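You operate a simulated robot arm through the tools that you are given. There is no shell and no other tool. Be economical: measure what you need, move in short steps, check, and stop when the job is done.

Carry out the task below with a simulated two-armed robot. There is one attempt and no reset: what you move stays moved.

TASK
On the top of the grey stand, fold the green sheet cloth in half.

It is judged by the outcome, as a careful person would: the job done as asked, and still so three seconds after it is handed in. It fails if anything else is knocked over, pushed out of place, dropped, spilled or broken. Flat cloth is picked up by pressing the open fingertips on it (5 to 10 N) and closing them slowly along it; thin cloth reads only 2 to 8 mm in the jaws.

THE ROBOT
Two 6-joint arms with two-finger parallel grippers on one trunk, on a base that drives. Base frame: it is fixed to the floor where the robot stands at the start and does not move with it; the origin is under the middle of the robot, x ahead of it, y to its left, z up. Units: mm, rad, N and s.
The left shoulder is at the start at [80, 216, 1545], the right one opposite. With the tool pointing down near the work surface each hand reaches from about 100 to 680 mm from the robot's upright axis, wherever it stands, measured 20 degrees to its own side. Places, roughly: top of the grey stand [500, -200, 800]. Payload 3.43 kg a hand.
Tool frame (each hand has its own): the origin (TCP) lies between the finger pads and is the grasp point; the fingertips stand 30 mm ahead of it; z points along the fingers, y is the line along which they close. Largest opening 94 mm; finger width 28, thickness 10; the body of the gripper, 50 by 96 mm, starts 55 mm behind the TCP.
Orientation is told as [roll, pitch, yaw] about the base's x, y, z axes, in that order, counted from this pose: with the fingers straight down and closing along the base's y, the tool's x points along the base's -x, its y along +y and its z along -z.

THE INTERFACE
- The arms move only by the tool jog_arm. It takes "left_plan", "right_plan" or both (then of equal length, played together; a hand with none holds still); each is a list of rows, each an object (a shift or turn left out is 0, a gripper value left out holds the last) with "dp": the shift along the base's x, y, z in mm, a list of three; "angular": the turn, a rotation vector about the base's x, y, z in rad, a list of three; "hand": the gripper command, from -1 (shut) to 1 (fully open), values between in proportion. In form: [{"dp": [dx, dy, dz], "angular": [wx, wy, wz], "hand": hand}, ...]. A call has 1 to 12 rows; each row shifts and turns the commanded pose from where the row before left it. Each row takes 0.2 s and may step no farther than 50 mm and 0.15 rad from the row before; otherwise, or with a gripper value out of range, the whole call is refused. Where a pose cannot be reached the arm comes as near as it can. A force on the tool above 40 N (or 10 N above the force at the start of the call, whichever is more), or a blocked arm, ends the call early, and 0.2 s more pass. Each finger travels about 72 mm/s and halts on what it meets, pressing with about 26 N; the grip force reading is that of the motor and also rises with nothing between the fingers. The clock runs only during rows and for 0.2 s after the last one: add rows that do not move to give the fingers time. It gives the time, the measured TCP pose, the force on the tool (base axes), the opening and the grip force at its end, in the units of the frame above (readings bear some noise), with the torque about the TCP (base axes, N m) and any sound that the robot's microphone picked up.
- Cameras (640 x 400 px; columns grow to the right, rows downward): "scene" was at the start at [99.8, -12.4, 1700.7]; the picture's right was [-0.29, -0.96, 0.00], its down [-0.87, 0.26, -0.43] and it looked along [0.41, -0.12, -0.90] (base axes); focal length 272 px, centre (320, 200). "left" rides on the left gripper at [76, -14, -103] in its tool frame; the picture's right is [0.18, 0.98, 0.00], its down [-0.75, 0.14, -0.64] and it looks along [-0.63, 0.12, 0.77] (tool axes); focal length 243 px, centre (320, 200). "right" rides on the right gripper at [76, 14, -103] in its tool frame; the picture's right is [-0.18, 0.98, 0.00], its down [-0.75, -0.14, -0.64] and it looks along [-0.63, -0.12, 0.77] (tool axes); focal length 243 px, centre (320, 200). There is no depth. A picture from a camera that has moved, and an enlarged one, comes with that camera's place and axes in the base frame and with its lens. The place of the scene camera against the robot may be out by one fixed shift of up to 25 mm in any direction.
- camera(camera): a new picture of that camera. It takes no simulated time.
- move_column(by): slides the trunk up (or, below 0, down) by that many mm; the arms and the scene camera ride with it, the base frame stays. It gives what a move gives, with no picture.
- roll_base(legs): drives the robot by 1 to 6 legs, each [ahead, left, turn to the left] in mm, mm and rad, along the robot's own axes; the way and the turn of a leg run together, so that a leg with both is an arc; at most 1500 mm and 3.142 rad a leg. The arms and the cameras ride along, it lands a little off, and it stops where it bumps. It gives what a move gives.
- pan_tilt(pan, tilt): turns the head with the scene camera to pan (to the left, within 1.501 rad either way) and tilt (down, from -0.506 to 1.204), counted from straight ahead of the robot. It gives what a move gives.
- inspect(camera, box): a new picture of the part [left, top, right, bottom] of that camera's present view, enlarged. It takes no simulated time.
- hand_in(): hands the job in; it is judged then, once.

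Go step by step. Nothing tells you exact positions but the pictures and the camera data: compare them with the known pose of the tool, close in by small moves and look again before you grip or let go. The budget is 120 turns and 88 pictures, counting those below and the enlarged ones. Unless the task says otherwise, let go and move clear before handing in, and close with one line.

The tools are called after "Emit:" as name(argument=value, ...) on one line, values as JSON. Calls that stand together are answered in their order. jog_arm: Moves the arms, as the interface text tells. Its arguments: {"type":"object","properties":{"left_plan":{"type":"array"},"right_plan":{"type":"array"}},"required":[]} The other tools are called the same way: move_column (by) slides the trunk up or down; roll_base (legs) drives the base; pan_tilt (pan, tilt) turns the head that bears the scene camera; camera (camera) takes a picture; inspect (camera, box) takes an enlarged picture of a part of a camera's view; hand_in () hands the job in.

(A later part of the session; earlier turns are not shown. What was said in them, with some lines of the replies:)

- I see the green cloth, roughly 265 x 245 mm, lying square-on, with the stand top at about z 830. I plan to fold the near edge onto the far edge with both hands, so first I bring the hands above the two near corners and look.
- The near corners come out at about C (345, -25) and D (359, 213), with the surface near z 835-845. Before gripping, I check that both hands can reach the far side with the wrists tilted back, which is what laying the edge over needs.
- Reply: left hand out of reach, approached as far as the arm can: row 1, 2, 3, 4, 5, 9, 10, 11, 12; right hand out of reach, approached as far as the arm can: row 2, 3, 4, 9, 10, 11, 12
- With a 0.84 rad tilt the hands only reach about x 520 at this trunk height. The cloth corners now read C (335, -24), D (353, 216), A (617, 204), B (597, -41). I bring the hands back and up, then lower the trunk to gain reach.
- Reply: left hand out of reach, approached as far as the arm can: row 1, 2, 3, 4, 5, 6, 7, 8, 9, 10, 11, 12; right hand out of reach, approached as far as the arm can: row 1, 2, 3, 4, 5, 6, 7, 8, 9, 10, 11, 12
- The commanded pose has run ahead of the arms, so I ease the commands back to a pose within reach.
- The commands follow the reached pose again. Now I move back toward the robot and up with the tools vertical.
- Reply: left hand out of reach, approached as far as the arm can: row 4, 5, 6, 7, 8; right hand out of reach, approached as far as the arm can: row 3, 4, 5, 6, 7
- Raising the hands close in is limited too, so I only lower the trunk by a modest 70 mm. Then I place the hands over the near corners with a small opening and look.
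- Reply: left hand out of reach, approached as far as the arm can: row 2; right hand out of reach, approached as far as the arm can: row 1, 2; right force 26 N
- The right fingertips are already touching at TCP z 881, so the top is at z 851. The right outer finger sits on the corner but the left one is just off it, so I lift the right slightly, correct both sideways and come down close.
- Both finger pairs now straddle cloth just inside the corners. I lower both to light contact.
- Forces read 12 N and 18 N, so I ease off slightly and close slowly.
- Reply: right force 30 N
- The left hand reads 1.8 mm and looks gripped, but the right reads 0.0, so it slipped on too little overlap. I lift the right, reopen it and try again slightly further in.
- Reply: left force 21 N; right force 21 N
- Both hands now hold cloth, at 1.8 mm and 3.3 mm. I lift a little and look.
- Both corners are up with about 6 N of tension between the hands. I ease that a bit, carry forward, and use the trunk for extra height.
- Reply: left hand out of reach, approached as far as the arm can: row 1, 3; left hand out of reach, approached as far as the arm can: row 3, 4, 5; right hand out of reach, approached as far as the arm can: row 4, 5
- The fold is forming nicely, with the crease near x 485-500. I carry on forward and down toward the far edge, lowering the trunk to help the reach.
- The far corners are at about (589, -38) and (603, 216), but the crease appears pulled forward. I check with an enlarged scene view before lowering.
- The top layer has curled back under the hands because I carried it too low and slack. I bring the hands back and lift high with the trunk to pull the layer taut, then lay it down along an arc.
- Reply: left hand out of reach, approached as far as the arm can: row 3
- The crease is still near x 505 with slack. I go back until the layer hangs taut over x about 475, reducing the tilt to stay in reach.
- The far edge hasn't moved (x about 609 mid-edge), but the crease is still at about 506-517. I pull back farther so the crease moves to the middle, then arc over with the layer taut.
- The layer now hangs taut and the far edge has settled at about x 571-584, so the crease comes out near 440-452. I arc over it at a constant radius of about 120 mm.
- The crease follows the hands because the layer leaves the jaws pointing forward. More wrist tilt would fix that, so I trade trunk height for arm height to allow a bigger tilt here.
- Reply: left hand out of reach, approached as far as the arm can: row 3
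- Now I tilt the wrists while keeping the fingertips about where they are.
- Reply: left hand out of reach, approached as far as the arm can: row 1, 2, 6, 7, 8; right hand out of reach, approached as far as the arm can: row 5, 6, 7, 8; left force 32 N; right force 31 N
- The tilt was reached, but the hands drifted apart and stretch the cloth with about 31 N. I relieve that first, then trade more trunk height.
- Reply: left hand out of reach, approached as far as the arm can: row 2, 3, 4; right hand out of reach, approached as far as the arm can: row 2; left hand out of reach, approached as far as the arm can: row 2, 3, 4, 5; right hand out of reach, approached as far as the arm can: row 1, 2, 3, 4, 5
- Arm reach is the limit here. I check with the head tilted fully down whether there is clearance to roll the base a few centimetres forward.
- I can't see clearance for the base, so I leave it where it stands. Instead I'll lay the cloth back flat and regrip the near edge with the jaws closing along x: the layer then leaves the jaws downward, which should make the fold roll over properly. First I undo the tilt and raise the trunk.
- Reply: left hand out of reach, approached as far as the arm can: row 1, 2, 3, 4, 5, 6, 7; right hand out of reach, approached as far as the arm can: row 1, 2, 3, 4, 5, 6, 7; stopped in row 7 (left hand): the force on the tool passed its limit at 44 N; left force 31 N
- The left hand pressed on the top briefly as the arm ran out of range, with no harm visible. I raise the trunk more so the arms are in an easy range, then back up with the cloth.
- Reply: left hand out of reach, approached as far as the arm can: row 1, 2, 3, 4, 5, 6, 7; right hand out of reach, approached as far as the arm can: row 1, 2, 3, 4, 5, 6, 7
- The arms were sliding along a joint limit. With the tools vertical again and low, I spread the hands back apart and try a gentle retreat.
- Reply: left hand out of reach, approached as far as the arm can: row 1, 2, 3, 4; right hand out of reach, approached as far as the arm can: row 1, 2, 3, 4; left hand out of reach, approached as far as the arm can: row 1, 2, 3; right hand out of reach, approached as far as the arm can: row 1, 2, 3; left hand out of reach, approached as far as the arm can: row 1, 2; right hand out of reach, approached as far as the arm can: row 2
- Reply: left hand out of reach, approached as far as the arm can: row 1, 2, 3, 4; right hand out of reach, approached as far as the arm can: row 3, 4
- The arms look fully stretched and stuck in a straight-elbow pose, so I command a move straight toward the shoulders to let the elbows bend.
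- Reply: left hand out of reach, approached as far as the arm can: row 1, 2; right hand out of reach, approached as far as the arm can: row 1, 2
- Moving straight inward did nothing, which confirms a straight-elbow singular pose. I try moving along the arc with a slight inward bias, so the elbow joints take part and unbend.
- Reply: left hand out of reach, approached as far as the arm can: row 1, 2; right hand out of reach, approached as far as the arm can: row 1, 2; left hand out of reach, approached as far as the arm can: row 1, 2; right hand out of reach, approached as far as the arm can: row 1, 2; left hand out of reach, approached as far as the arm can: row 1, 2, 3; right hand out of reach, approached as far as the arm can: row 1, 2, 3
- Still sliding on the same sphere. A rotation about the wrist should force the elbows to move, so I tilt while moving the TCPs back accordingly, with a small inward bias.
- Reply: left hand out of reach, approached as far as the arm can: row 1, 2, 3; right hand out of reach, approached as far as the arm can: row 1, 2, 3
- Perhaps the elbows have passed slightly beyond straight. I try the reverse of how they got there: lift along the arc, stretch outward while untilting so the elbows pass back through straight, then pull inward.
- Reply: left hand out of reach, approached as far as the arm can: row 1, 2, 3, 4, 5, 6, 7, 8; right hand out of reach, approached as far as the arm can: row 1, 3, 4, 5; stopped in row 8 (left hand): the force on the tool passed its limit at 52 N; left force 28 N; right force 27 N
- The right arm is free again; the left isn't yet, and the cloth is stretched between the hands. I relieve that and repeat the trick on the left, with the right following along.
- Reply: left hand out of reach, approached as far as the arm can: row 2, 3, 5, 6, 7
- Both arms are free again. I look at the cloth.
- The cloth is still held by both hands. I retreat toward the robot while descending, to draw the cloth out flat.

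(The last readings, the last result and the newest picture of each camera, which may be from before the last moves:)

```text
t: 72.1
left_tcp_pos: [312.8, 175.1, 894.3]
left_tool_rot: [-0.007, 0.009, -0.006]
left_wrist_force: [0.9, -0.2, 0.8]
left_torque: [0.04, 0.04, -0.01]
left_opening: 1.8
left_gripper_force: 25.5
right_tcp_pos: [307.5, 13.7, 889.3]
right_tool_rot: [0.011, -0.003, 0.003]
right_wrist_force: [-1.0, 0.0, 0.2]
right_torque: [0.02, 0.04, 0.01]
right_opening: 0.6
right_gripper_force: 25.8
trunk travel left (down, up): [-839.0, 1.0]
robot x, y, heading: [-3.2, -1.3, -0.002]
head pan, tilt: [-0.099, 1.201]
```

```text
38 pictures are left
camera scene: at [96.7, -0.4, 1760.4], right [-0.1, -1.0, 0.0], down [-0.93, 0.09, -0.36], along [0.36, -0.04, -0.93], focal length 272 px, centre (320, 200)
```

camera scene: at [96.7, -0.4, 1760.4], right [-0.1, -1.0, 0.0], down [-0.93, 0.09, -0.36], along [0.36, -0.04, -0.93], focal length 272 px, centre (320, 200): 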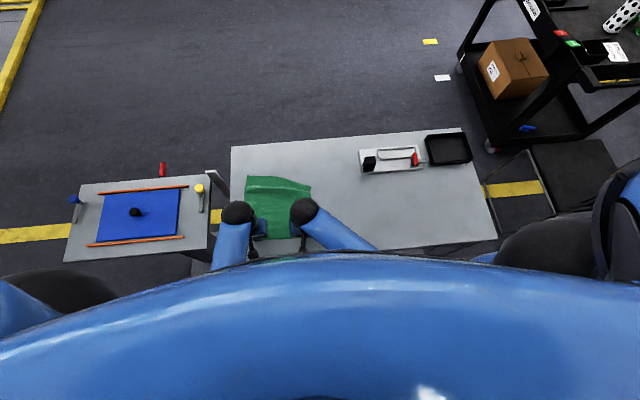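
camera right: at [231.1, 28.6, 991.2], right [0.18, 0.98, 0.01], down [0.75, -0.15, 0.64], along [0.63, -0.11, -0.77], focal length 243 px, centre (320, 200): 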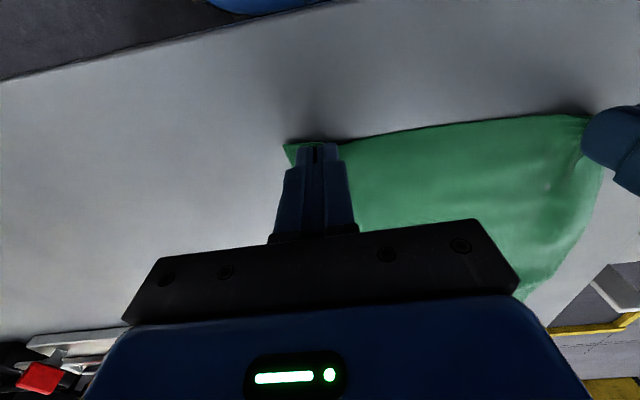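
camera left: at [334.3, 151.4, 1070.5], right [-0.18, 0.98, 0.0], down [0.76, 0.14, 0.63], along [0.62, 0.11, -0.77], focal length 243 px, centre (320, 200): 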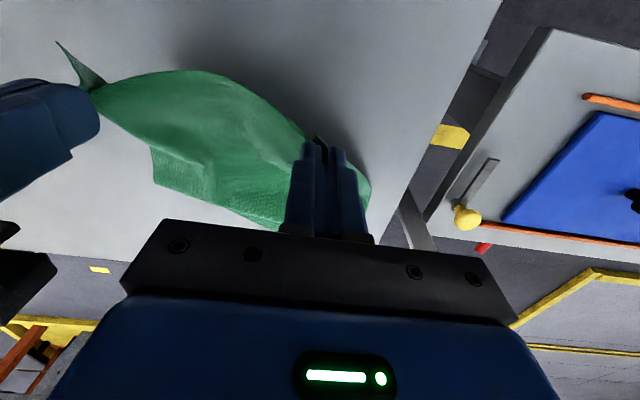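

Emit:
inspect(camera="scene", box=[220, 155, 340, 255])

```text
4.00 times, centred on (280, 205) of scene
camera zoom: at [96.7, -0.4, 1760.4], right [-0.1, -1.0, 0.0], down [-0.93, 0.09, -0.36], along [0.36, -0.04, -0.93], focal length 1087 px, centre (480, 180)
```

zoom: 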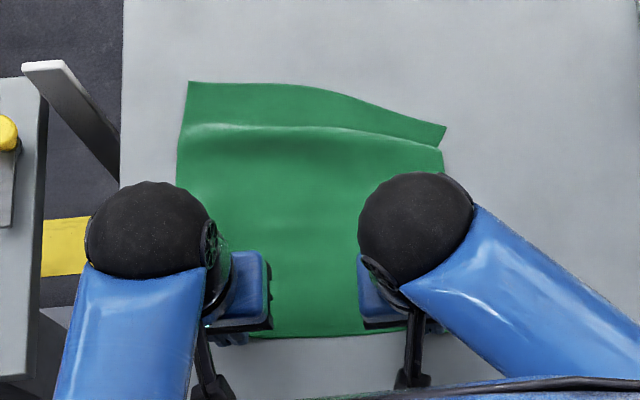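

There is a pleat across the far part. I draw the near edge back a little more to pull it out.

Emit:
jog_arm(left_plan=[{"dp": [-8, 0, 0]}, {"dp": [-8, 0, 0]}, {"dp": [-8, 0, 0]}, {"dp": [-8, 0, 0]}, {"dp": [-8, 0, -2]}, {}], right_plan=[{"dp": [-9, -1, 0]}, {"dp": [-9, -1, 0]}, {"dp": [-9, -1, 0]}, {"dp": [-9, 0, 0]}, {"dp": [-9, 0, 0]}, {}])

Emit:
inspect(camera="scene", box=[220, 155, 340, 255])

```text
t: 73.5
left_tcp_pos: [274.2, 175.7, 891.2]
left_tool_rot: [-0.008, 0.009, -0.003]
left_wrist_force: [0.0, -1.3, 0.5]
left_torque: [-0.01, 0.02, -0.02]
left_opening: 1.7
left_gripper_force: 26.4
right_tcp_pos: [262.2, 12.6, 888.5]
right_tool_rot: [0.01, -0.002, 0.004]
right_wrist_force: [-0.2, 0.2, -0.9]
right_torque: [-0.01, -0.01, 0.0]
right_opening: 0.7
right_gripper_force: 26.1
trunk travel left (down, up): [-839.0, 1.0]
robot x, y, heading: [-0.7, 1.2, -0.002]
head pan, tilt: [-0.099, 1.201]
```

```text
4.00 times, centred on (280, 205) of scene
camera zoom: at [96.7, -0.4, 1760.4], right [-0.1, -1.0, 0.0], down [-0.93, 0.09, -0.36], along [0.36, -0.04, -0.93], focal length 1087 px, centre (480, 180)
```

zoom: 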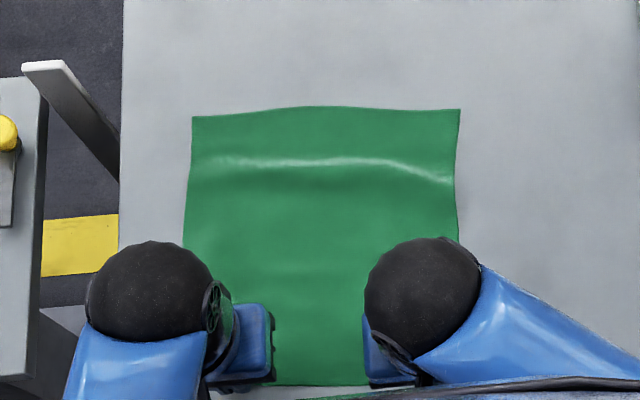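

The pleat is out: the cloth lies flat and straight, about x 255 to 510 and y -28 to 220, and closer to the robot than before. I lower, release and raise clear, so I can regrip better.

Emit:
jog_arm(left_plan=[{"dp": [0, 0, -3]}, {"dp": [0, 0, -2], "hand": -0.8}, {"hand": -0.6}, {"hand": -0.4}, {"hand": -0.3}, {"dp": [0, 0, 15]}, {"dp": [0, 0, 25]}, {"dp": [0, 0, 25]}, {}], right_plan=[{"dp": [0, 0, -2]}, {"dp": [0, 0, -1], "hand": -0.8}, {"hand": -0.6}, {"hand": -0.4}, {"hand": -0.3}, {"dp": [0, 0, 15]}, {"dp": [0, 0, 25]}, {"dp": [0, 0, 25]}, {}])

Emit:
camera(camera="left")

Emit:
camera(camera="right")

```text
t: 75.5
left_tcp_pos: [274.8, 176.1, 951.9]
left_tool_rot: [-0.007, 0.01, -0.003]
left_wrist_force: [0.3, -0.1, 0.4]
left_torque: [-0.01, 0.0, -0.01]
left_opening: 33.0
left_gripper_force: 0.0
right_tcp_pos: [260.5, 12.0, 953.8]
right_tool_rot: [0.009, -0.001, 0.003]
right_wrist_force: [0.1, -0.7, 0.8]
right_torque: [0.03, -0.01, 0.0]
right_opening: 32.9
right_gripper_force: 0.0
trunk travel left (down, up): [-839.0, 1.0]
robot x, y, heading: [2.9, -0.1, 0.002]
head pan, tilt: [-0.099, 1.201]
```

```text
35 pictures are left
camera left: at [199.6, 160.7, 1056.3], right [-0.18, 0.98, 0.0], down [0.76, 0.14, 0.63], along [0.62, 0.11, -0.77], focal length 243 px, centre (320, 200)
```

left: 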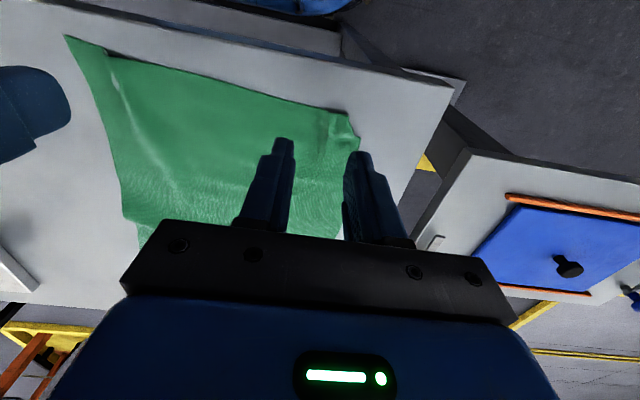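

```text
34 pictures are left
camera right: at [185.3, 25.8, 1056.0], right [0.18, 0.98, 0.01], down [0.75, -0.15, 0.64], along [0.63, -0.11, -0.77], focal length 243 px, centre (320, 200)
```

right: 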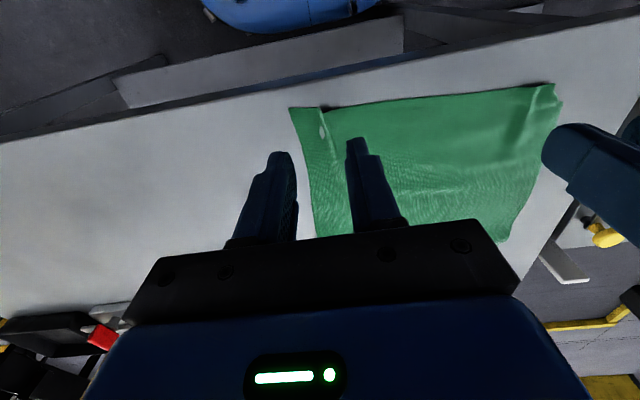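

The cloth is flat and the near edge runs from about (250, -10) to (273, 204). I turn the grippers 90 degrees so they close along x, right turning left and left turning right.

Emit:
jog_arm(left_plan=[{"dp": [4, 0, 0], "angular": [0, 0, -0.1428]}, {"dp": [4, 0, 0], "angular": [0, 0, -0.1428]}, {"dp": [4, 0, 0], "angular": [0, 0, -0.1428]}, {"dp": [4, 0, 0], "angular": [0, 0, -0.1428]}, {"angular": [0, 0, -0.1428]}, {"angular": [0, 0, -0.1428]}, {"angular": [0, 0, -0.1428]}, {"angular": [0, 0, -0.1428]}, {"angular": [0, 0, -0.1428]}, {"angular": [0, 0, -0.1428]}, {"angular": [0, 0, -0.1428]}, {}], right_plan=[{"dp": [4, 0, 0], "angular": [0, 0, 0.1428]}, {"dp": [4, 0, 0], "angular": [0, 0, 0.1428]}, {"dp": [4, 0, 0], "angular": [0, 0, 0.1428]}, {"dp": [4, 0, 0], "angular": [0, 0, 0.1428]}, {"angular": [0, 0, 0.1428]}, {"angular": [0, 0, 0.1428]}, {"angular": [0, 0, 0.1428]}, {"angular": [0, 0, 0.1428]}, {"angular": [0, 0, 0.1428]}, {"angular": [0, 0, 0.1428]}, {"angular": [0, 0, 0.1428]}, {}])

Emit:
camera(camera="left")

Emit:
camera(camera="right")

```text
t: 78.1
left_tcp_pos: [290.4, 176.0, 951.7]
left_tool_rot: [-0.008, 0.01, -1.579]
left_wrist_force: [0.6, -0.2, -0.8]
left_torque: [-0.01, 0.02, -0.02]
left_opening: 32.8
left_gripper_force: 0.1
right_tcp_pos: [277.4, 12.1, 953.4]
right_tool_rot: [0.011, -0.004, 1.576]
right_wrist_force: [-0.1, -0.2, 0.1]
right_torque: [0.01, 0.02, 0.02]
right_opening: 32.8
right_gripper_force: 0.1
trunk travel left (down, up): [-839.0, 1.0]
robot x, y, heading: [3.9, 3.4, 0.003]
head pan, tilt: [-0.099, 1.201]
```

```text
33 pictures are left
camera left: at [276.2, 250.5, 1056.0], right [0.98, 0.18, 0.0], down [0.14, -0.76, 0.63], along [0.11, -0.62, -0.77], focal length 243 px, centre (320, 200)
```

left: 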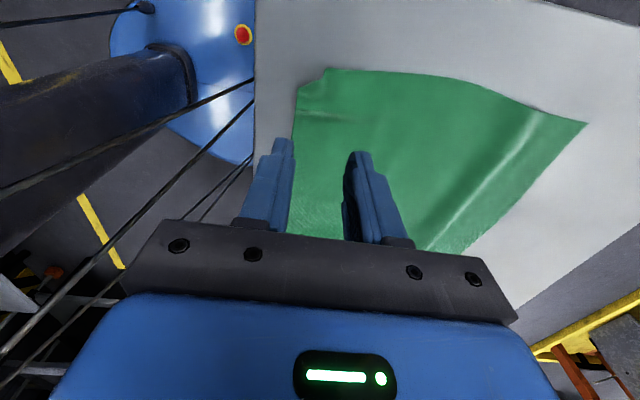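

```text
32 pictures are left
camera right: at [265.2, -63.4, 1055.3], right [-0.98, 0.18, 0.01], down [0.14, 0.75, 0.64], along [0.11, 0.63, -0.77], focal length 243 px, centre (320, 200)
```

right: 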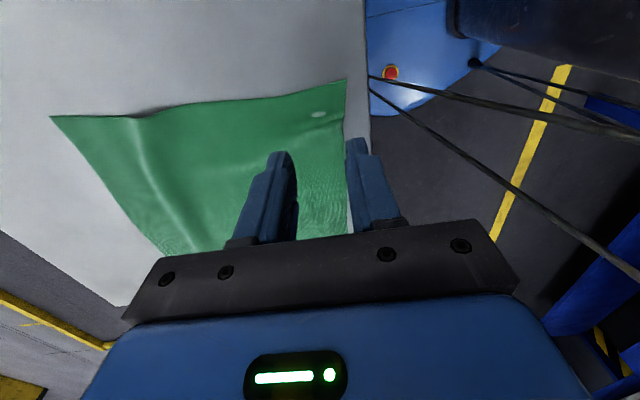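

The turn worked. I move down over the near edge: right to (273, 8), left to (287, 184), so the outer finger lands just on the hem.

Emit:
jog_arm(left_plan=[{"dp": [-3, 8, -20]}, {"dp": [0, 0, -20]}, {"dp": [0, 0, -15]}, {"dp": [0, 0, -9]}, {}], right_plan=[{"dp": [-4, -4, -20]}, {"dp": [0, 0, -20]}, {"dp": [0, 0, -15]}, {"dp": [0, 0, -11]}, {}])

Emit:
inspect(camera="left", box=[220, 60, 440, 240])

Emit:
inspect(camera="right", box=[220, 60, 440, 240])

```text
t: 79.3
left_tcp_pos: [286.8, 184.1, 887.9]
left_tool_rot: [-0.007, 0.01, -1.572]
left_wrist_force: [-0.3, 0.3, -0.4]
left_torque: [0.0, 0.03, 0.0]
left_opening: 33.1
left_gripper_force: 0.1
right_tcp_pos: [274.7, 6.7, 885.6]
right_tool_rot: [0.009, -0.004, 1.574]
right_wrist_force: [-0.4, 0.3, 0.7]
right_torque: [0.0, -0.01, -0.01]
right_opening: 32.8
right_gripper_force: 0.1
trunk travel left (down, up): [-839.0, 1.0]
robot x, y, heading: [-3.0, 0.5, -0.002]
head pan, tilt: [-0.099, 1.201]
```

```text
2.22 times, centred on (330, 150) of left
camera zoom: at [273.0, 257.6, 991.3], right [0.98, 0.18, 0.0], down [0.14, -0.76, 0.63], along [0.11, -0.62, -0.77], focal length 539 px, centre (298, 311)
```

zoom: 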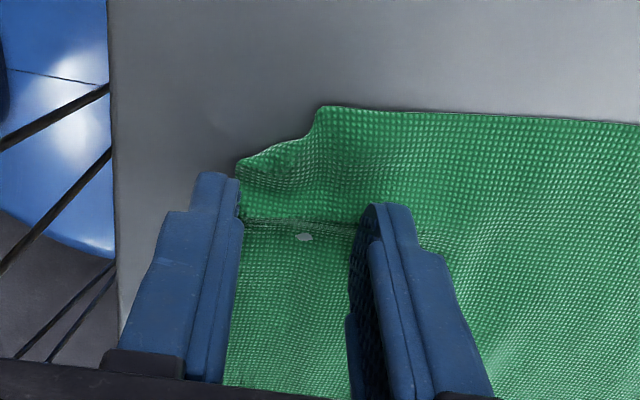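

```text
2.22 times, centred on (330, 150) of right
camera zoom: at [262.4, -67.8, 988.3], right [-0.98, 0.18, 0.01], down [0.15, 0.75, 0.64], along [0.11, 0.63, -0.77], focal length 539 px, centre (298, 311)
```

zoom: 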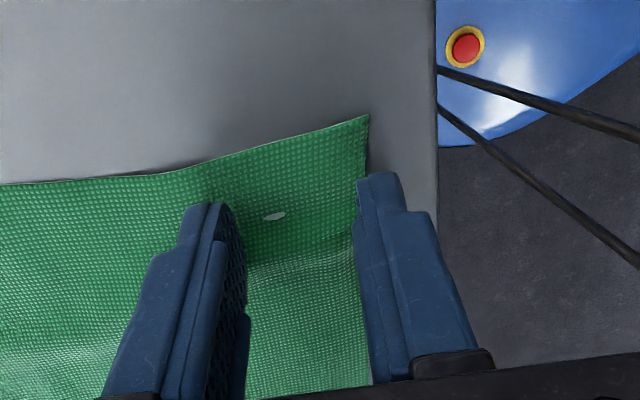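

The left corner still has a pleat. I press the nearly closed left fingertips on the flap and drag it gently outward (+y) to straighten it; the right hand shifts 6 mm toward the hem.

Emit:
jog_arm(left_plan=[{"dp": [0, 0, 8], "hand": -0.7}, {"dp": [-4, 14, 0]}, {}, {"dp": [0, 0, -8]}, {"dp": [0, 0, -4]}, {"dp": [0, 0, -2]}, {}], right_plan=[{"dp": [-6, 0, 0]}, {}, {}, {}, {}, {}, {}])

Emit:
inspect(camera="left", box=[220, 60, 440, 240])

```text
t: 80.9
left_tcp_pos: [282.5, 197.5, 881.6]
left_tool_rot: [-0.008, 0.011, -1.574]
left_wrist_force: [-0.4, -0.3, 0.1]
left_torque: [0.02, -0.01, -0.01]
left_opening: 14.3
left_gripper_force: 0.1
right_tcp_pos: [269.4, 8.1, 887.1]
right_tool_rot: [0.011, -0.005, 1.575]
right_wrist_force: [-0.9, -0.3, 0.1]
right_torque: [0.0, 0.01, 0.03]
right_opening: 32.8
right_gripper_force: 0.2
trunk travel left (down, up): [-839.0, 1.0]
robot x, y, heading: [1.8, -3.2, -0.003]
head pan, tilt: [-0.099, 1.201]
```

```text
2.22 times, centred on (330, 150) of left
camera zoom: at [267.8, 271.5, 986.3], right [0.98, 0.18, 0.0], down [0.14, -0.76, 0.63], along [0.11, -0.62, -0.77], focal length 539 px, centre (298, 311)
```

zoom: 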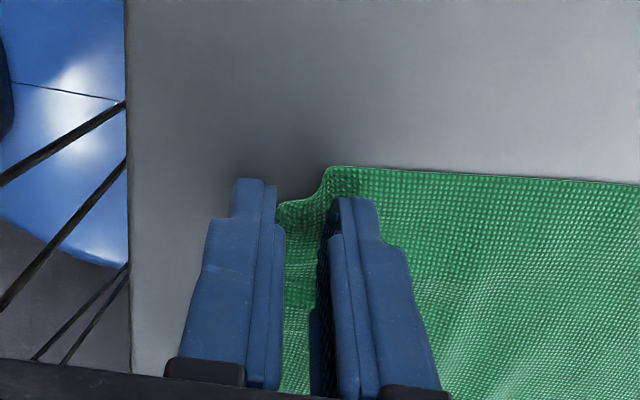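

Emit:
jog_arm(left_plan=[{"dp": [0, 0, -1.5]}, {"dp": [0, 2, 0]}, {"dp": [0, 4, 0]}, {"dp": [0, 5, 0]}, {"dp": [0, 5, 0]}, {"dp": [0, 4, 0]}, {"dp": [0, 0, 10]}, {"dp": [0, 0, 10]}, {}])

Emit:
inspect(camera="left", box=[220, 60, 440, 240])

```text
t: 82.9
left_tcp_pos: [281.8, 219.6, 899.7]
left_tool_rot: [-0.007, 0.009, -1.575]
left_wrist_force: [0.4, 1.1, 0.0]
left_torque: [0.01, -0.02, -0.02]
left_opening: 14.1
left_gripper_force: 0.0
right_tcp_pos: [267.7, 6.4, 886.6]
right_tool_rot: [0.01, -0.005, 1.575]
right_wrist_force: [0.0, 0.1, 0.0]
right_torque: [-0.02, 0.04, 0.0]
right_opening: 32.8
right_gripper_force: 0.0
trunk travel left (down, up): [-839.0, 1.0]
robot x, y, heading: [-1.5, -3.8, 0.005]
head pan, tilt: [-0.099, 1.201]
```

```text
2.22 times, centred on (330, 150) of left
camera zoom: at [267.8, 292.5, 1003.6], right [0.98, 0.18, -0.01], down [0.14, -0.76, 0.63], along [0.11, -0.62, -0.77], focal length 539 px, centre (298, 311)
```

zoom: 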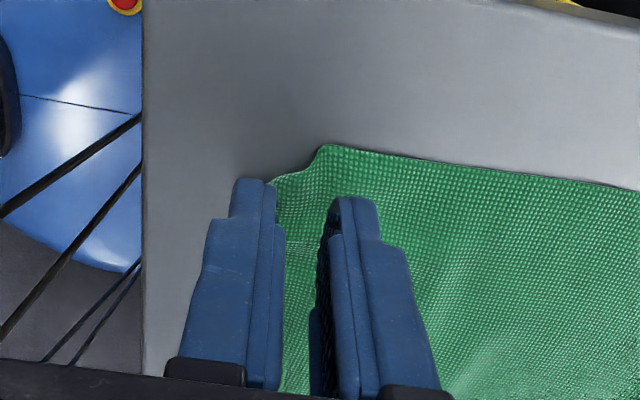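

The flap has straightened, with the left corner now near y 233. I reopen the left jaws and place them at (281, 208).

Emit:
jog_arm(left_plan=[{"dp": [0, -12, 0], "hand": -0.3}, {"dp": [-1, 0, -8]}, {"dp": [0, 0, -4]}, {}])

Emit:
inspect(camera="left", box=[220, 60, 440, 240])

Emit:
inspect(camera="right", box=[220, 60, 440, 240])

```text
t: 83.9
left_tcp_pos: [281.9, 206.8, 887.0]
left_tool_rot: [-0.008, 0.009, -1.574]
left_wrist_force: [-0.2, 0.4, 0.4]
left_torque: [0.0, 0.02, -0.03]
left_opening: 32.9
left_gripper_force: 0.0
right_tcp_pos: [268.0, 6.7, 887.0]
right_tool_rot: [0.011, -0.002, 1.575]
right_wrist_force: [-0.8, -0.1, -0.4]
right_torque: [0.0, 0.0, 0.0]
right_opening: 32.6
right_gripper_force: 0.0
trunk travel left (down, up): [-839.0, 1.0]
robot x, y, heading: [0.4, 1.8, 0.004]
head pan, tilt: [-0.099, 1.201]
```

```text
2.22 times, centred on (330, 150) of left
camera zoom: at [268.8, 280.7, 991.8], right [0.98, 0.18, 0.0], down [0.14, -0.76, 0.63], along [0.11, -0.62, -0.77], focal length 539 px, centre (298, 311)
```

zoom: 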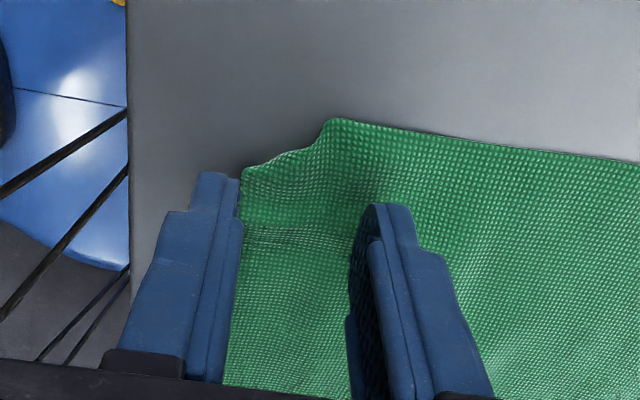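

```text
2.22 times, centred on (330, 150) of right
camera zoom: at [255.9, -67.2, 988.3], right [-0.98, 0.18, 0.01], down [0.15, 0.75, 0.64], along [0.11, 0.63, -0.77], focal length 539 px, centre (298, 311)
```

zoom: 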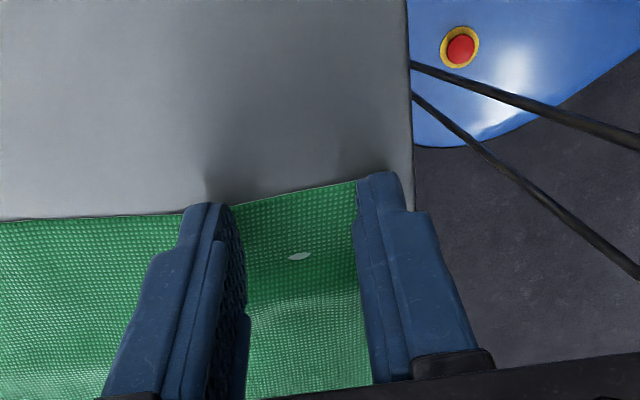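

The outer fingers sit exactly at the hem. I shift both 5 mm outward and the right 9 mm inward from its corner, then lower to contact.

Emit:
jog_arm(left_plan=[{"dp": [-5, 0, 0]}, {"dp": [0, 0, -3]}, {"dp": [0, 0, -2]}, {"dp": [0, 0, -1]}, {}], right_plan=[{"dp": [-5, 9, 0]}, {"dp": [0, 0, -3]}, {"dp": [0, 0, -2]}, {"dp": [0, 0, -1]}, {}])

```text
t: 85.1
left_tcp_pos: [277.5, 206.5, 883.9]
left_tool_rot: [-0.006, 0.011, -1.575]
left_wrist_force: [-0.5, -0.6, 0.2]
left_torque: [0.0, -0.01, -0.05]
left_opening: 33.1
left_gripper_force: 0.0
right_tcp_pos: [262.8, 18.0, 880.5]
right_tool_rot: [0.007, -0.003, 1.574]
right_wrist_force: [-0.9, -1.9, 16.7]
right_torque: [-0.2, -0.36, -0.06]
right_opening: 32.7
right_gripper_force: 0.1
trunk travel left (down, up): [-839.0, 1.0]
robot x, y, heading: [1.8, 0.1, -0.003]
head pan, tilt: [-0.099, 1.201]
```

Emit:
jog_arm(left_plan=[{"dp": [0, 0, -1]}, {"dp": [0, 0, -1]}, {"dp": [0, 0, -0.7]}, {}], right_plan=[{"dp": [0, 0, 0.5]}, {}, {}, {}])

```text
t: 86.1
left_tcp_pos: [278.8, 205.5, 880.8]
left_tool_rot: [-0.003, 0.01, -1.574]
left_wrist_force: [-0.6, 3.3, 24.5]
left_torque: [-0.11, -0.49, 0.1]
left_opening: 32.1
left_gripper_force: 0.1
right_tcp_pos: [260.7, 15.9, 882.1]
right_tool_rot: [0.008, -0.002, 1.575]
right_wrist_force: [0.5, 0.2, 0.9]
right_torque: [-0.01, -0.05, -0.04]
right_opening: 33.0
right_gripper_force: 0.5
trunk travel left (down, up): [-839.0, 1.0]
robot x, y, heading: [1.3, -0.7, -0.001]
head pan, tilt: [-0.099, 1.201]
```

Emit:
jog_arm(left_plan=[{"dp": [0, 0, 0.7]}, {"hand": -0.37}, {"hand": -0.44}, {"hand": -0.51}, {"hand": -0.58}, {"hand": -0.65}, {"hand": -0.72}, {"hand": -0.79}, {"hand": -0.86}, {"hand": -0.93}, {"hand": -1}, {}], right_plan=[{"dp": [0, 0, -0.4]}, {"hand": -0.37}, {"hand": -0.44}, {"hand": -0.51}, {"hand": -0.58}, {"hand": -0.65}, {"hand": -0.72}, {"hand": -0.79}, {"hand": -0.86}, {"hand": -0.93}, {"hand": -1}, {}])

Emit:
inspect(camera="left", box=[220, 60, 440, 240])

Emit:
inspect(camera="right", box=[220, 60, 440, 240])

```text
t: 88.7
left_tcp_pos: [277.0, 205.7, 882.3]
left_tool_rot: [-0.004, 0.01, -1.573]
left_wrist_force: [2.8, -0.7, 28.9]
left_torque: [-0.25, -0.29, -0.02]
left_opening: 2.6
left_gripper_force: 25.9
right_tcp_pos: [261.9, 15.8, 881.5]
right_tool_rot: [0.008, -0.003, 1.576]
right_wrist_force: [0.9, 0.0, 4.4]
right_torque: [-0.03, 0.0, 0.01]
right_opening: 5.5
right_gripper_force: 26.5
trunk travel left (down, up): [-839.0, 1.0]
robot x, y, heading: [-0.3, -3.2, 0.0]
head pan, tilt: [-0.099, 1.201]
```

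```text
2.22 times, centred on (330, 150) of left
camera zoom: at [262.7, 279.7, 985.4], right [0.98, 0.18, 0.0], down [0.14, -0.76, 0.63], along [0.11, -0.62, -0.77], focal length 539 px, centre (298, 311)
```

zoom: 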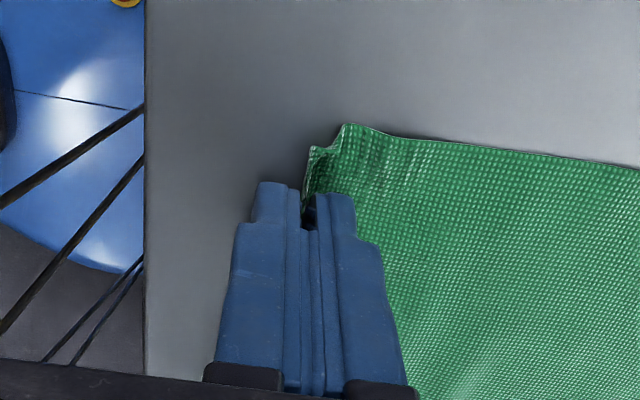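

```text
2.22 times, centred on (330, 150) of right
camera zoom: at [249.6, -59.7, 983.2], right [-0.98, 0.18, 0.01], down [0.14, 0.75, 0.64], along [0.11, 0.63, -0.77], focal length 539 px, centre (298, 311)
```

zoom: 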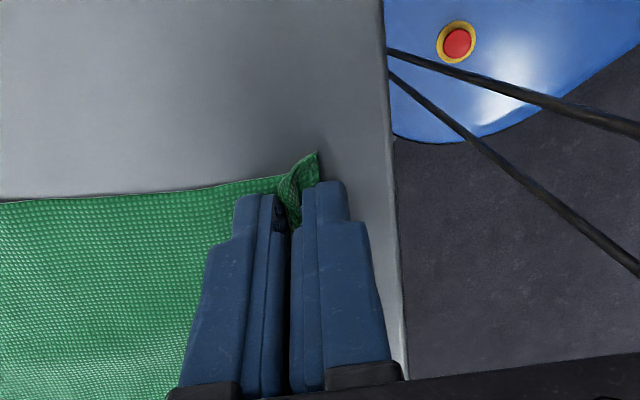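

Both grips are good now, at 2.6 and 5.5 mm with the hem standing up in the jaws. I lift in an arc and look.

Emit:
jog_arm(left_plan=[{"dp": [8, 0, 14]}, {"dp": [9, 0, 16]}, {"dp": [10, 0, 17]}, {"dp": [13, 0, 15]}, {"dp": [13, 0, 14]}, {"dp": [13, 0, 12]}, {"dp": [14, 0, 8]}, {"dp": [15, 0, 6]}, {"dp": [15, 0, 4]}, {}], right_plan=[{"dp": [8, 0, 14]}, {"dp": [9, 0, 16]}, {"dp": [10, 0, 17]}, {"dp": [13, 0, 15]}, {"dp": [13, 0, 14]}, {"dp": [13, 0, 12]}, {"dp": [14, 0, 8]}, {"dp": [15, 0, 6]}, {"dp": [15, 0, 4]}, {}])

Emit:
camera(camera="right")

Emit:
inspect(camera="scene", box=[220, 155, 340, 255])

```text
t: 90.9
left_tcp_pos: [388.3, 206.0, 984.6]
left_tool_rot: [-0.007, 0.01, -1.574]
left_wrist_force: [-0.2, -0.6, -0.5]
left_torque: [0.03, 0.02, 0.04]
left_opening: 2.2
left_gripper_force: 25.7
right_tcp_pos: [373.3, 18.8, 987.9]
right_tool_rot: [0.011, -0.003, 1.575]
right_wrist_force: [-1.0, -1.1, 0.3]
right_torque: [0.01, 0.03, -0.01]
right_opening: 5.0
right_gripper_force: 26.0
trunk travel left (down, up): [-839.0, 1.0]
robot x, y, heading: [-0.3, 1.6, -0.003]
head pan, tilt: [-0.099, 1.201]
```

```text
23 pictures are left
camera right: at [361.4, -57.6, 1089.2], right [-0.98, 0.18, 0.01], down [0.15, 0.75, 0.64], along [0.11, 0.63, -0.77], focal length 243 px, centre (320, 200)
```

right: 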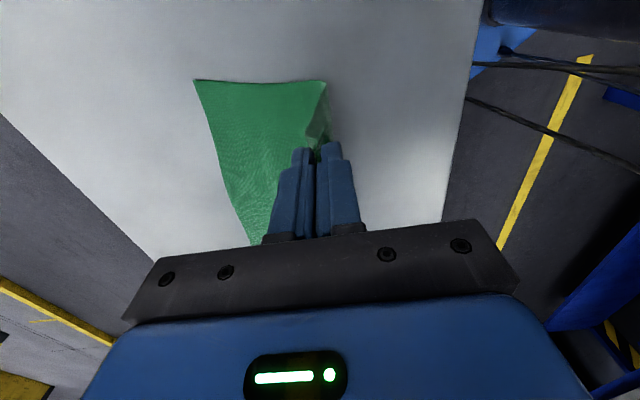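

```text
4.00 times, centred on (280, 205) of scene
camera zoom: at [96.1, -0.5, 1760.4], right [-0.1, -1.0, 0.0], down [-0.93, 0.09, -0.36], along [0.36, -0.04, -0.93], focal length 1087 px, centre (480, 180)
```

zoom: 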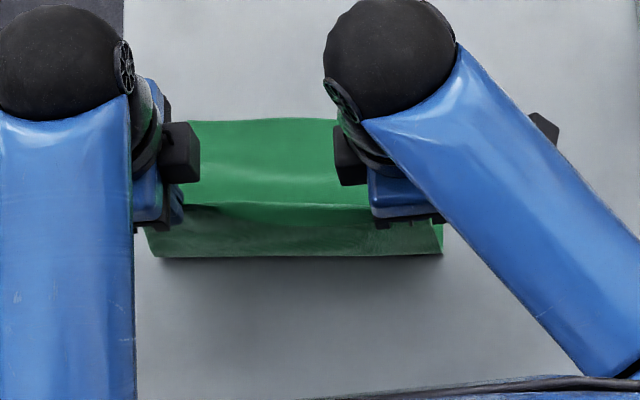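

That is hanging properly now, with the crease at about x 363-378 and the far edge at about 485-505. I continue the arc forward and down.

Emit:
jog_arm(left_plan=[{"dp": [14, 0, -2]}, {"dp": [14, 0, -2]}, {"dp": [14, 0, -2]}, {"dp": [12, 0, -7]}, {"dp": [12, 0, -7]}, {"dp": [11, 0, -8]}, {"dp": [8, 0, -10]}, {"dp": [7, 0, -10]}, {"dp": [7, 0, -10]}, {}], right_plan=[{"dp": [14, 0, -2]}, {"dp": [14, 0, -2]}, {"dp": [14, 0, -2]}, {"dp": [11, 0, -8]}, {"dp": [11, 0, -8]}, {"dp": [11, 0, -8]}, {"dp": [7, 0, -10]}, {"dp": [7, 0, -10]}, {"dp": [7, 0, -10]}, {}])

Emit:
camera(camera="right")

Emit:
inspect(camera="scene", box=[220, 155, 340, 255])

```text
t: 93.1
left_tcp_pos: [487.4, 207.4, 929.0]
left_tool_rot: [-0.007, 0.011, -1.575]
left_wrist_force: [-0.8, 0.5, 0.2]
left_torque: [-0.02, 0.0, 0.0]
left_opening: 2.1
left_gripper_force: 26.3
right_tcp_pos: [469.1, 17.3, 926.3]
right_tool_rot: [0.01, -0.003, 1.573]
right_wrist_force: [0.0, 0.9, -0.2]
right_torque: [0.03, 0.0, -0.02]
right_opening: 5.1
right_gripper_force: 26.1
trunk travel left (down, up): [-839.0, 1.0]
robot x, y, heading: [1.5, 1.8, -0.0]
head pan, tilt: [-0.099, 1.201]
```

```text
21 pictures are left
camera right: at [456.4, -58.8, 1028.5], right [-0.98, 0.18, 0.01], down [0.15, 0.75, 0.64], along [0.11, 0.63, -0.77], focal length 243 px, centre (320, 200)
```

right: 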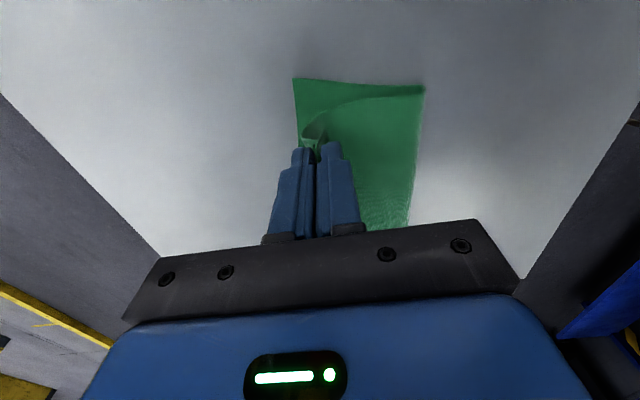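

```text
4.00 times, centred on (280, 205) of scene
camera zoom: at [96.4, -0.4, 1760.4], right [-0.1, -1.0, 0.0], down [-0.93, 0.09, -0.36], along [0.36, -0.04, -0.93], focal length 1087 px, centre (480, 180)
```

zoom: 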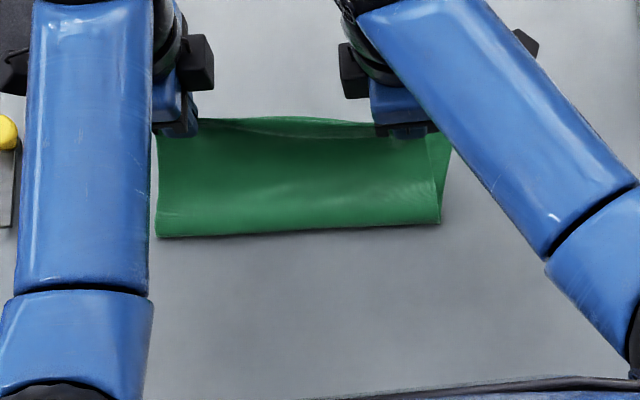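

The profile is a clean C shape. I lower on to the far edge.

Emit:
jog_arm(left_plan=[{"dp": [4, 0, -8]}, {"dp": [3, 0, -8]}, {"dp": [3, 0, -8]}, {"dp": [1, 0, -7]}, {"dp": [0, 0, -4]}, {}], right_plan=[{"dp": [2, 0, -8]}, {"dp": [2, 0, -8]}, {"dp": [1, 0, -8]}, {"dp": [1, 0, -7]}, {"dp": [0, 0, -3]}, {}])

Emit:
camera(camera="right")

Emit:
inspect(camera="scene", box=[220, 155, 340, 255])

Emit:
camera(camera="left")

```text
t: 94.5
left_tcp_pos: [497.0, 207.9, 892.8]
left_tool_rot: [-0.006, 0.011, -1.574]
left_wrist_force: [0.4, -0.7, 0.0]
left_torque: [-0.02, 0.04, -0.03]
left_opening: 2.2
left_gripper_force: 25.7
right_tcp_pos: [474.0, 16.0, 891.2]
right_tool_rot: [0.013, -0.003, 1.573]
right_wrist_force: [0.1, 0.6, 0.3]
right_torque: [0.01, 0.02, -0.03]
right_opening: 5.0
right_gripper_force: 26.4
trunk travel left (down, up): [-839.0, 1.0]
robot x, y, heading: [1.2, 0.0, 0.001]
head pan, tilt: [-0.099, 1.201]
```

```text
19 pictures are left
camera right: at [461.9, -58.6, 993.8], right [-0.98, 0.18, 0.01], down [0.15, 0.75, 0.64], along [0.11, 0.63, -0.77], focal length 243 px, centre (320, 200)
```

right: 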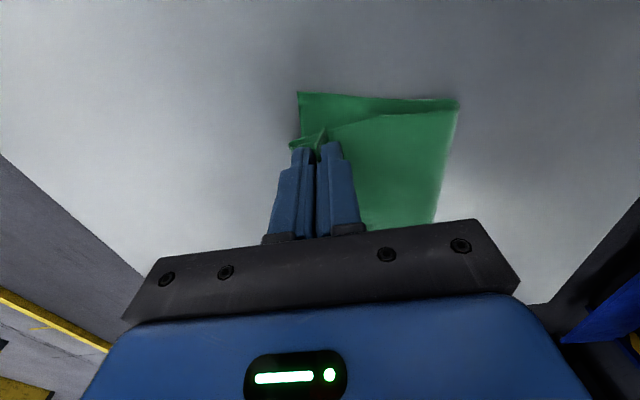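

```text
4.00 times, centred on (280, 205) of scene
camera zoom: at [96.4, -0.4, 1760.4], right [-0.1, -1.0, 0.0], down [-0.93, 0.09, -0.36], along [0.36, -0.04, -0.93], focal length 1087 px, centre (480, 180)
```

zoom: 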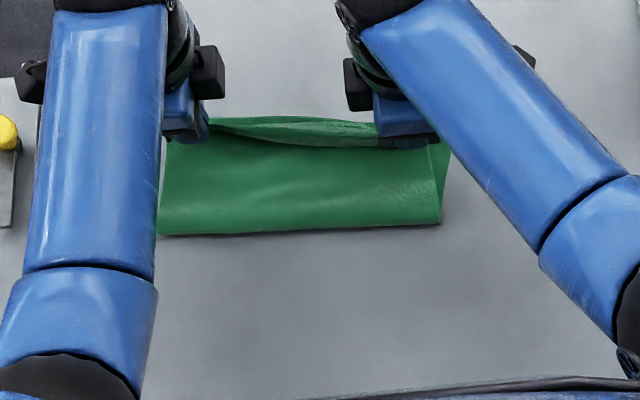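

```text
17 pictures are left
camera left: at [482.0, 281.2, 997.5], right [0.98, 0.18, 0.0], down [0.14, -0.76, 0.63], along [0.11, -0.62, -0.77], focal length 243 px, centre (320, 200)
```

left: 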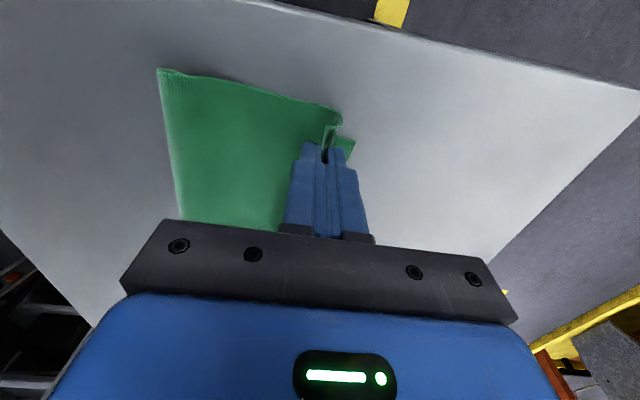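

The layer is over, but comparing lengths, the crease came forward again (about 394) because my arc was too high for limp cloth: height plus travel should stay equal to the half length. I go back up the 45° line to reset the crease, then come down along a straight 45° line, shifting 18 mm to -y to line up the corners.

Emit:
jog_arm(left_plan=[{"dp": [-8, 0, 14]}, {"dp": [-12, 0, 12]}, {"dp": [-12, 0, 12]}, {"dp": [-12, 0, 12]}, {"dp": [-12, 0, 12]}, {"dp": [-13, 0, 10]}, {"dp": [-13, 0, 10]}, {"dp": [-14, 0, 8]}, {"dp": [-14, 0, 4]}, {"dp": [-12, 0, 0]}, {}], right_plan=[{"dp": [-6, 0, 14]}, {"dp": [-11, 0, 12]}, {"dp": [-11, 0, 12]}, {"dp": [-11, 0, 12]}, {"dp": [-11, 0, 12]}, {"dp": [-12, 0, 10]}, {"dp": [-12, 0, 10]}, {"dp": [-13, 0, 8]}, {"dp": [-13, 0, 4]}, {"dp": [-12, 0, 0]}, {}])

Emit:
camera(camera="right")

```text
t: 96.9
left_tcp_pos: [375.1, 207.8, 987.6]
left_tool_rot: [-0.007, 0.01, -1.574]
left_wrist_force: [0.3, -0.4, -0.6]
left_torque: [0.05, -0.01, 0.0]
left_opening: 1.9
left_gripper_force: 25.7
right_tcp_pos: [361.9, 17.2, 985.4]
right_tool_rot: [0.01, -0.002, 1.573]
right_wrist_force: [-0.4, 0.5, -0.6]
right_torque: [-0.01, 0.0, -0.01]
right_opening: 4.9
right_gripper_force: 25.6
trunk travel left (down, up): [-839.0, 1.0]
robot x, y, heading: [-3.8, -2.8, 0.002]
head pan, tilt: [-0.099, 1.201]
```

```text
16 pictures are left
camera right: at [350.3, -57.2, 1088.0], right [-0.98, 0.18, 0.01], down [0.15, 0.75, 0.64], along [0.11, 0.63, -0.77], focal length 243 px, centre (320, 200)
```

right: 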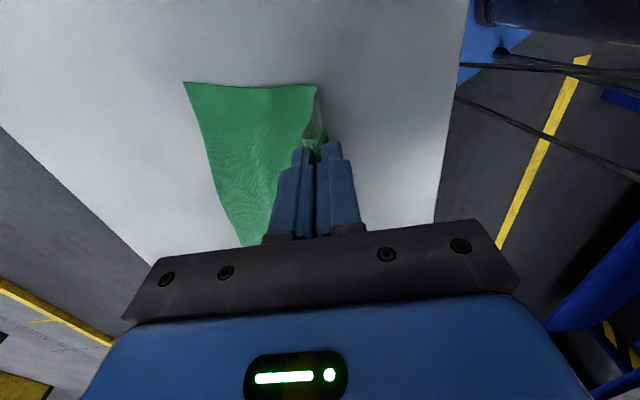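

Emit:
jog_arm(left_plan=[{"dp": [5, 0, 5]}, {"dp": [8, -1, -10]}, {"dp": [9, -1.8, -10]}, {"dp": [10, -1.8, -10]}, {"dp": [11, -1.8, -10]}, {"dp": [11, -1.8, -10]}, {"dp": [12, -1.8, -10]}, {"dp": [12, -1.8, -10]}, {"dp": [12, -1.8, -8]}, {"dp": [12, -1.8, -8]}, {"dp": [12, -1.8, -7]}, {"dp": [12, -1.8, -5]}], right_plan=[{"dp": [-12, 0, 8]}, {"dp": [8, -1, -10]}, {"dp": [9, -1.8, -10]}, {"dp": [10, -1.8, -10]}, {"dp": [11, -1.8, -10]}, {"dp": [11, -1.8, -10]}, {"dp": [12, -1.8, -10]}, {"dp": [12, -1.8, -10]}, {"dp": [12, -1.8, -8]}, {"dp": [12, -1.8, -8]}, {"dp": [12, -1.8, -7]}, {"dp": [12, -1.8, -5]}])

Emit:
camera(camera="right")

Emit:
camera(camera="left")

```text
t: 99.5
left_tcp_pos: [501.6, 187.6, 893.4]
left_tool_rot: [-0.009, 0.006, -1.574]
left_wrist_force: [-0.1, -1.2, 0.3]
left_torque: [-0.03, 0.0, -0.02]
left_opening: 2.4
left_gripper_force: 25.8
right_tcp_pos: [471.7, -2.9, 895.7]
right_tool_rot: [0.013, -0.002, 1.574]
right_wrist_force: [0.5, 1.6, 0.9]
right_torque: [0.01, 0.02, -0.02]
right_opening: 5.0
right_gripper_force: 26.1
trunk travel left (down, up): [-839.0, 1.0]
robot x, y, heading: [0.6, -2.2, -0.003]
head pan, tilt: [-0.099, 1.201]
```

```text
15 pictures are left
camera right: at [460.0, -78.4, 997.0], right [-0.98, 0.18, 0.01], down [0.15, 0.75, 0.64], along [0.11, 0.63, -0.77], focal length 243 px, centre (320, 200)
```

right: 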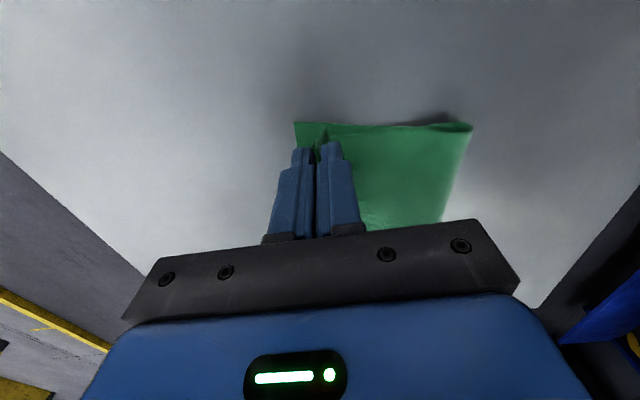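

```text
14 pictures are left
camera left: at [488.2, 262.0, 998.5], right [0.98, 0.18, -0.01], down [0.14, -0.76, 0.63], along [0.11, -0.62, -0.77], focal length 243 px, centre (320, 200)
```

left: 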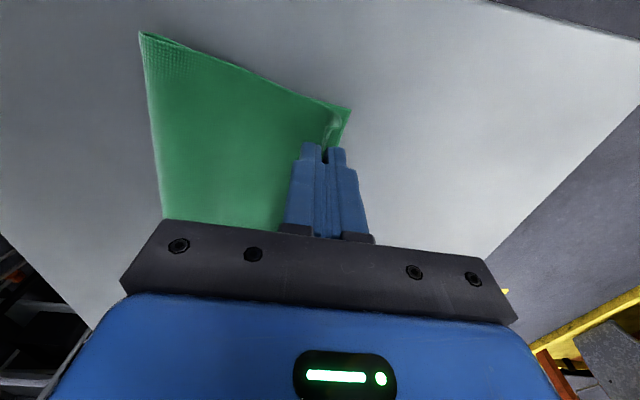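

The corners now line up in the wrist views. I lower the last few millimetres and open slowly, then rise straight up.

Emit:
jog_arm(left_plan=[{"dp": [2, 0, -4]}, {"dp": [0, 0, -3]}, {"hand": -0.85}, {"hand": -0.7}, {"hand": -0.55}, {"hand": -0.4}, {}, {"dp": [0, 0, 10]}, {"dp": [0, 0, 20]}, {"dp": [0, 0, 20]}, {}], right_plan=[{"dp": [2, 0, -5]}, {"dp": [0, 0, -4]}, {"hand": -0.85}, {"hand": -0.7}, {"hand": -0.55}, {"hand": -0.4}, {}, {"dp": [0, 0, 10]}, {"dp": [0, 0, 20]}, {"dp": [0, 0, 20]}, {}])

Emit:
camera(camera="right")

Emit:
camera(camera="left")

```text
t: 101.9
left_tcp_pos: [503.2, 187.8, 936.3]
left_tool_rot: [-0.006, 0.009, -1.574]
left_wrist_force: [0.5, -0.8, 0.8]
left_torque: [-0.01, 0.0, -0.01]
left_opening: 28.3
left_gripper_force: 0.0
right_tcp_pos: [472.7, -3.4, 937.9]
right_tool_rot: [0.01, -0.003, 1.574]
right_wrist_force: [0.5, 0.3, 0.7]
right_torque: [-0.03, -0.02, -0.05]
right_opening: 28.1
right_gripper_force: 0.1
trunk travel left (down, up): [-839.0, 1.0]
robot x, y, heading: [-2.4, -1.4, -0.0]
head pan, tilt: [-0.099, 1.201]
```

```text
13 pictures are left
camera right: at [460.5, -78.9, 1040.0], right [-0.98, 0.18, 0.01], down [0.15, 0.75, 0.64], along [0.11, 0.63, -0.77], focal length 243 px, centre (320, 200)
```

right: 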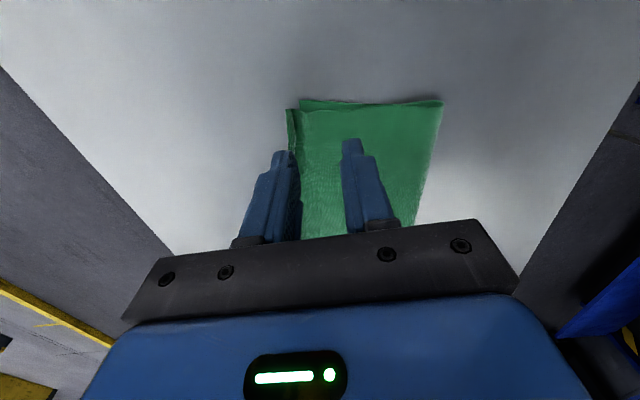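

```text
12 pictures are left
camera left: at [489.0, 261.4, 1040.4], right [0.98, 0.18, -0.01], down [0.14, -0.76, 0.63], along [0.11, -0.62, -0.77], focal length 243 px, centre (320, 200)
```

left: 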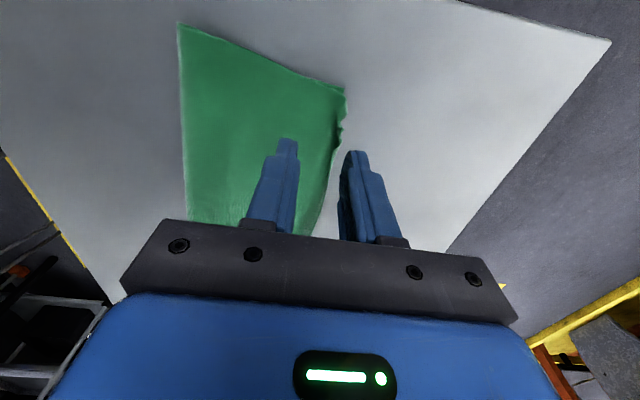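

Released cleanly, and the edges appear to coincide closely. I raise the hands and move them aside for an overall view.

Emit:
jog_arm(left_plan=[{"dp": [0, 0, 25]}, {"dp": [0, 0, 20]}, {"dp": [-15, 25, 0]}, {"dp": [-20, 25, 0]}, {"dp": [-20, 25, 0]}, {"dp": [-20, 25, 0]}, {"dp": [-20, 20, 0]}, {}], right_plan=[{"dp": [0, 0, 25]}, {"dp": [0, 0, 20]}, {"dp": [-10, -30, 0]}, {"dp": [-15, -30, 0]}, {"dp": [-15, -30, 0]}, {"dp": [-15, -30, 0]}, {"dp": [-15, -30, 0]}, {}])

Emit:
inspect(camera="scene", box=[220, 155, 340, 255])

```text
t: 103.7
left_tcp_pos: [406.3, 304.6, 982.8]
left_tool_rot: [-0.006, 0.01, -1.574]
left_wrist_force: [1.2, -0.3, -0.4]
left_torque: [0.02, 0.03, 0.02]
left_opening: 28.1
left_gripper_force: 0.0
right_tcp_pos: [403.1, -153.0, 982.5]
right_tool_rot: [0.011, -0.003, 1.576]
right_wrist_force: [-0.1, 0.1, 0.4]
right_torque: [0.01, 0.0, 0.01]
right_opening: 28.7
right_gripper_force: 0.0
trunk travel left (down, up): [-839.0, 1.0]
robot x, y, heading: [0.5, -0.3, 0.002]
head pan, tilt: [-0.099, 1.201]
```

```text
4.00 times, centred on (280, 205) of scene
camera zoom: at [96.5, -0.5, 1760.4], right [-0.1, -1.0, 0.0], down [-0.93, 0.09, -0.36], along [0.36, -0.04, -0.93], focal length 1087 px, centre (480, 180)
```

zoom: 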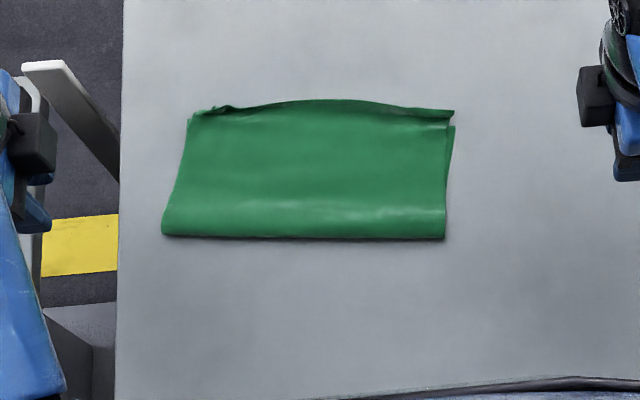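

The cloth is folded in half, about 245 x 120 mm. I look closer at the far edge and the left corner.

Emit:
inspect(camera="scene", box=[254, 172, 342, 222])

```text
7.27 times, centred on (298, 197) of scene
camera zoom: at [96.5, -0.5, 1760.4], right [-0.1, -1.0, 0.0], down [-0.93, 0.09, -0.36], along [0.36, -0.04, -0.93], focal length 1976 px, centre (480, 222)
```

zoom: 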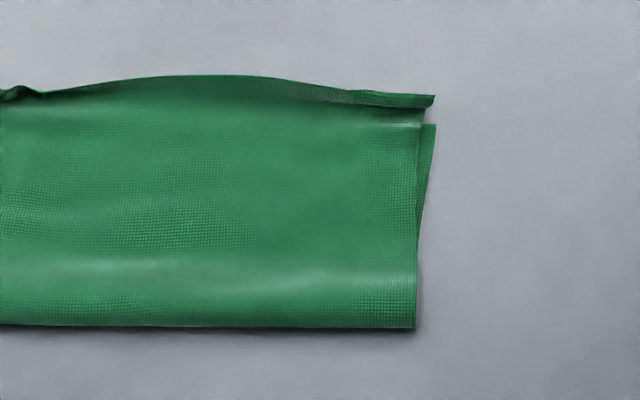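

Emit:
inspect(camera="scene", box=[246, 170, 306, 220])

```text
8.00 times, centred on (276, 195) of scene
camera zoom: at [96.5, -0.5, 1760.4], right [-0.1, -1.0, 0.0], down [-0.93, 0.09, -0.36], along [0.36, -0.04, -0.93], focal length 2173 px, centre (672, 240)
```

zoom: 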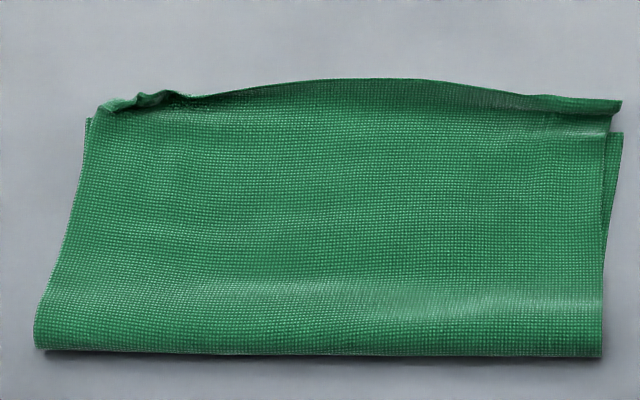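

The green cloth lies folded in half on the stand. The two layers match to within about 15 mm, with a small crumple at one far corner, and both hands are clear and nothing else has been moved. I hand it in.

Emit:
hand_in()

```text
The job is handed in.
```

I folded the green cloth in half on top of the grey stand and handed the job in, with both hands open and clear. The top layer overshoots the bottom one by about 15 mm along the far edge, and one far corner is slightly crumpled. The folded cloth also lies about 10 cm closer to the robot than where it started.
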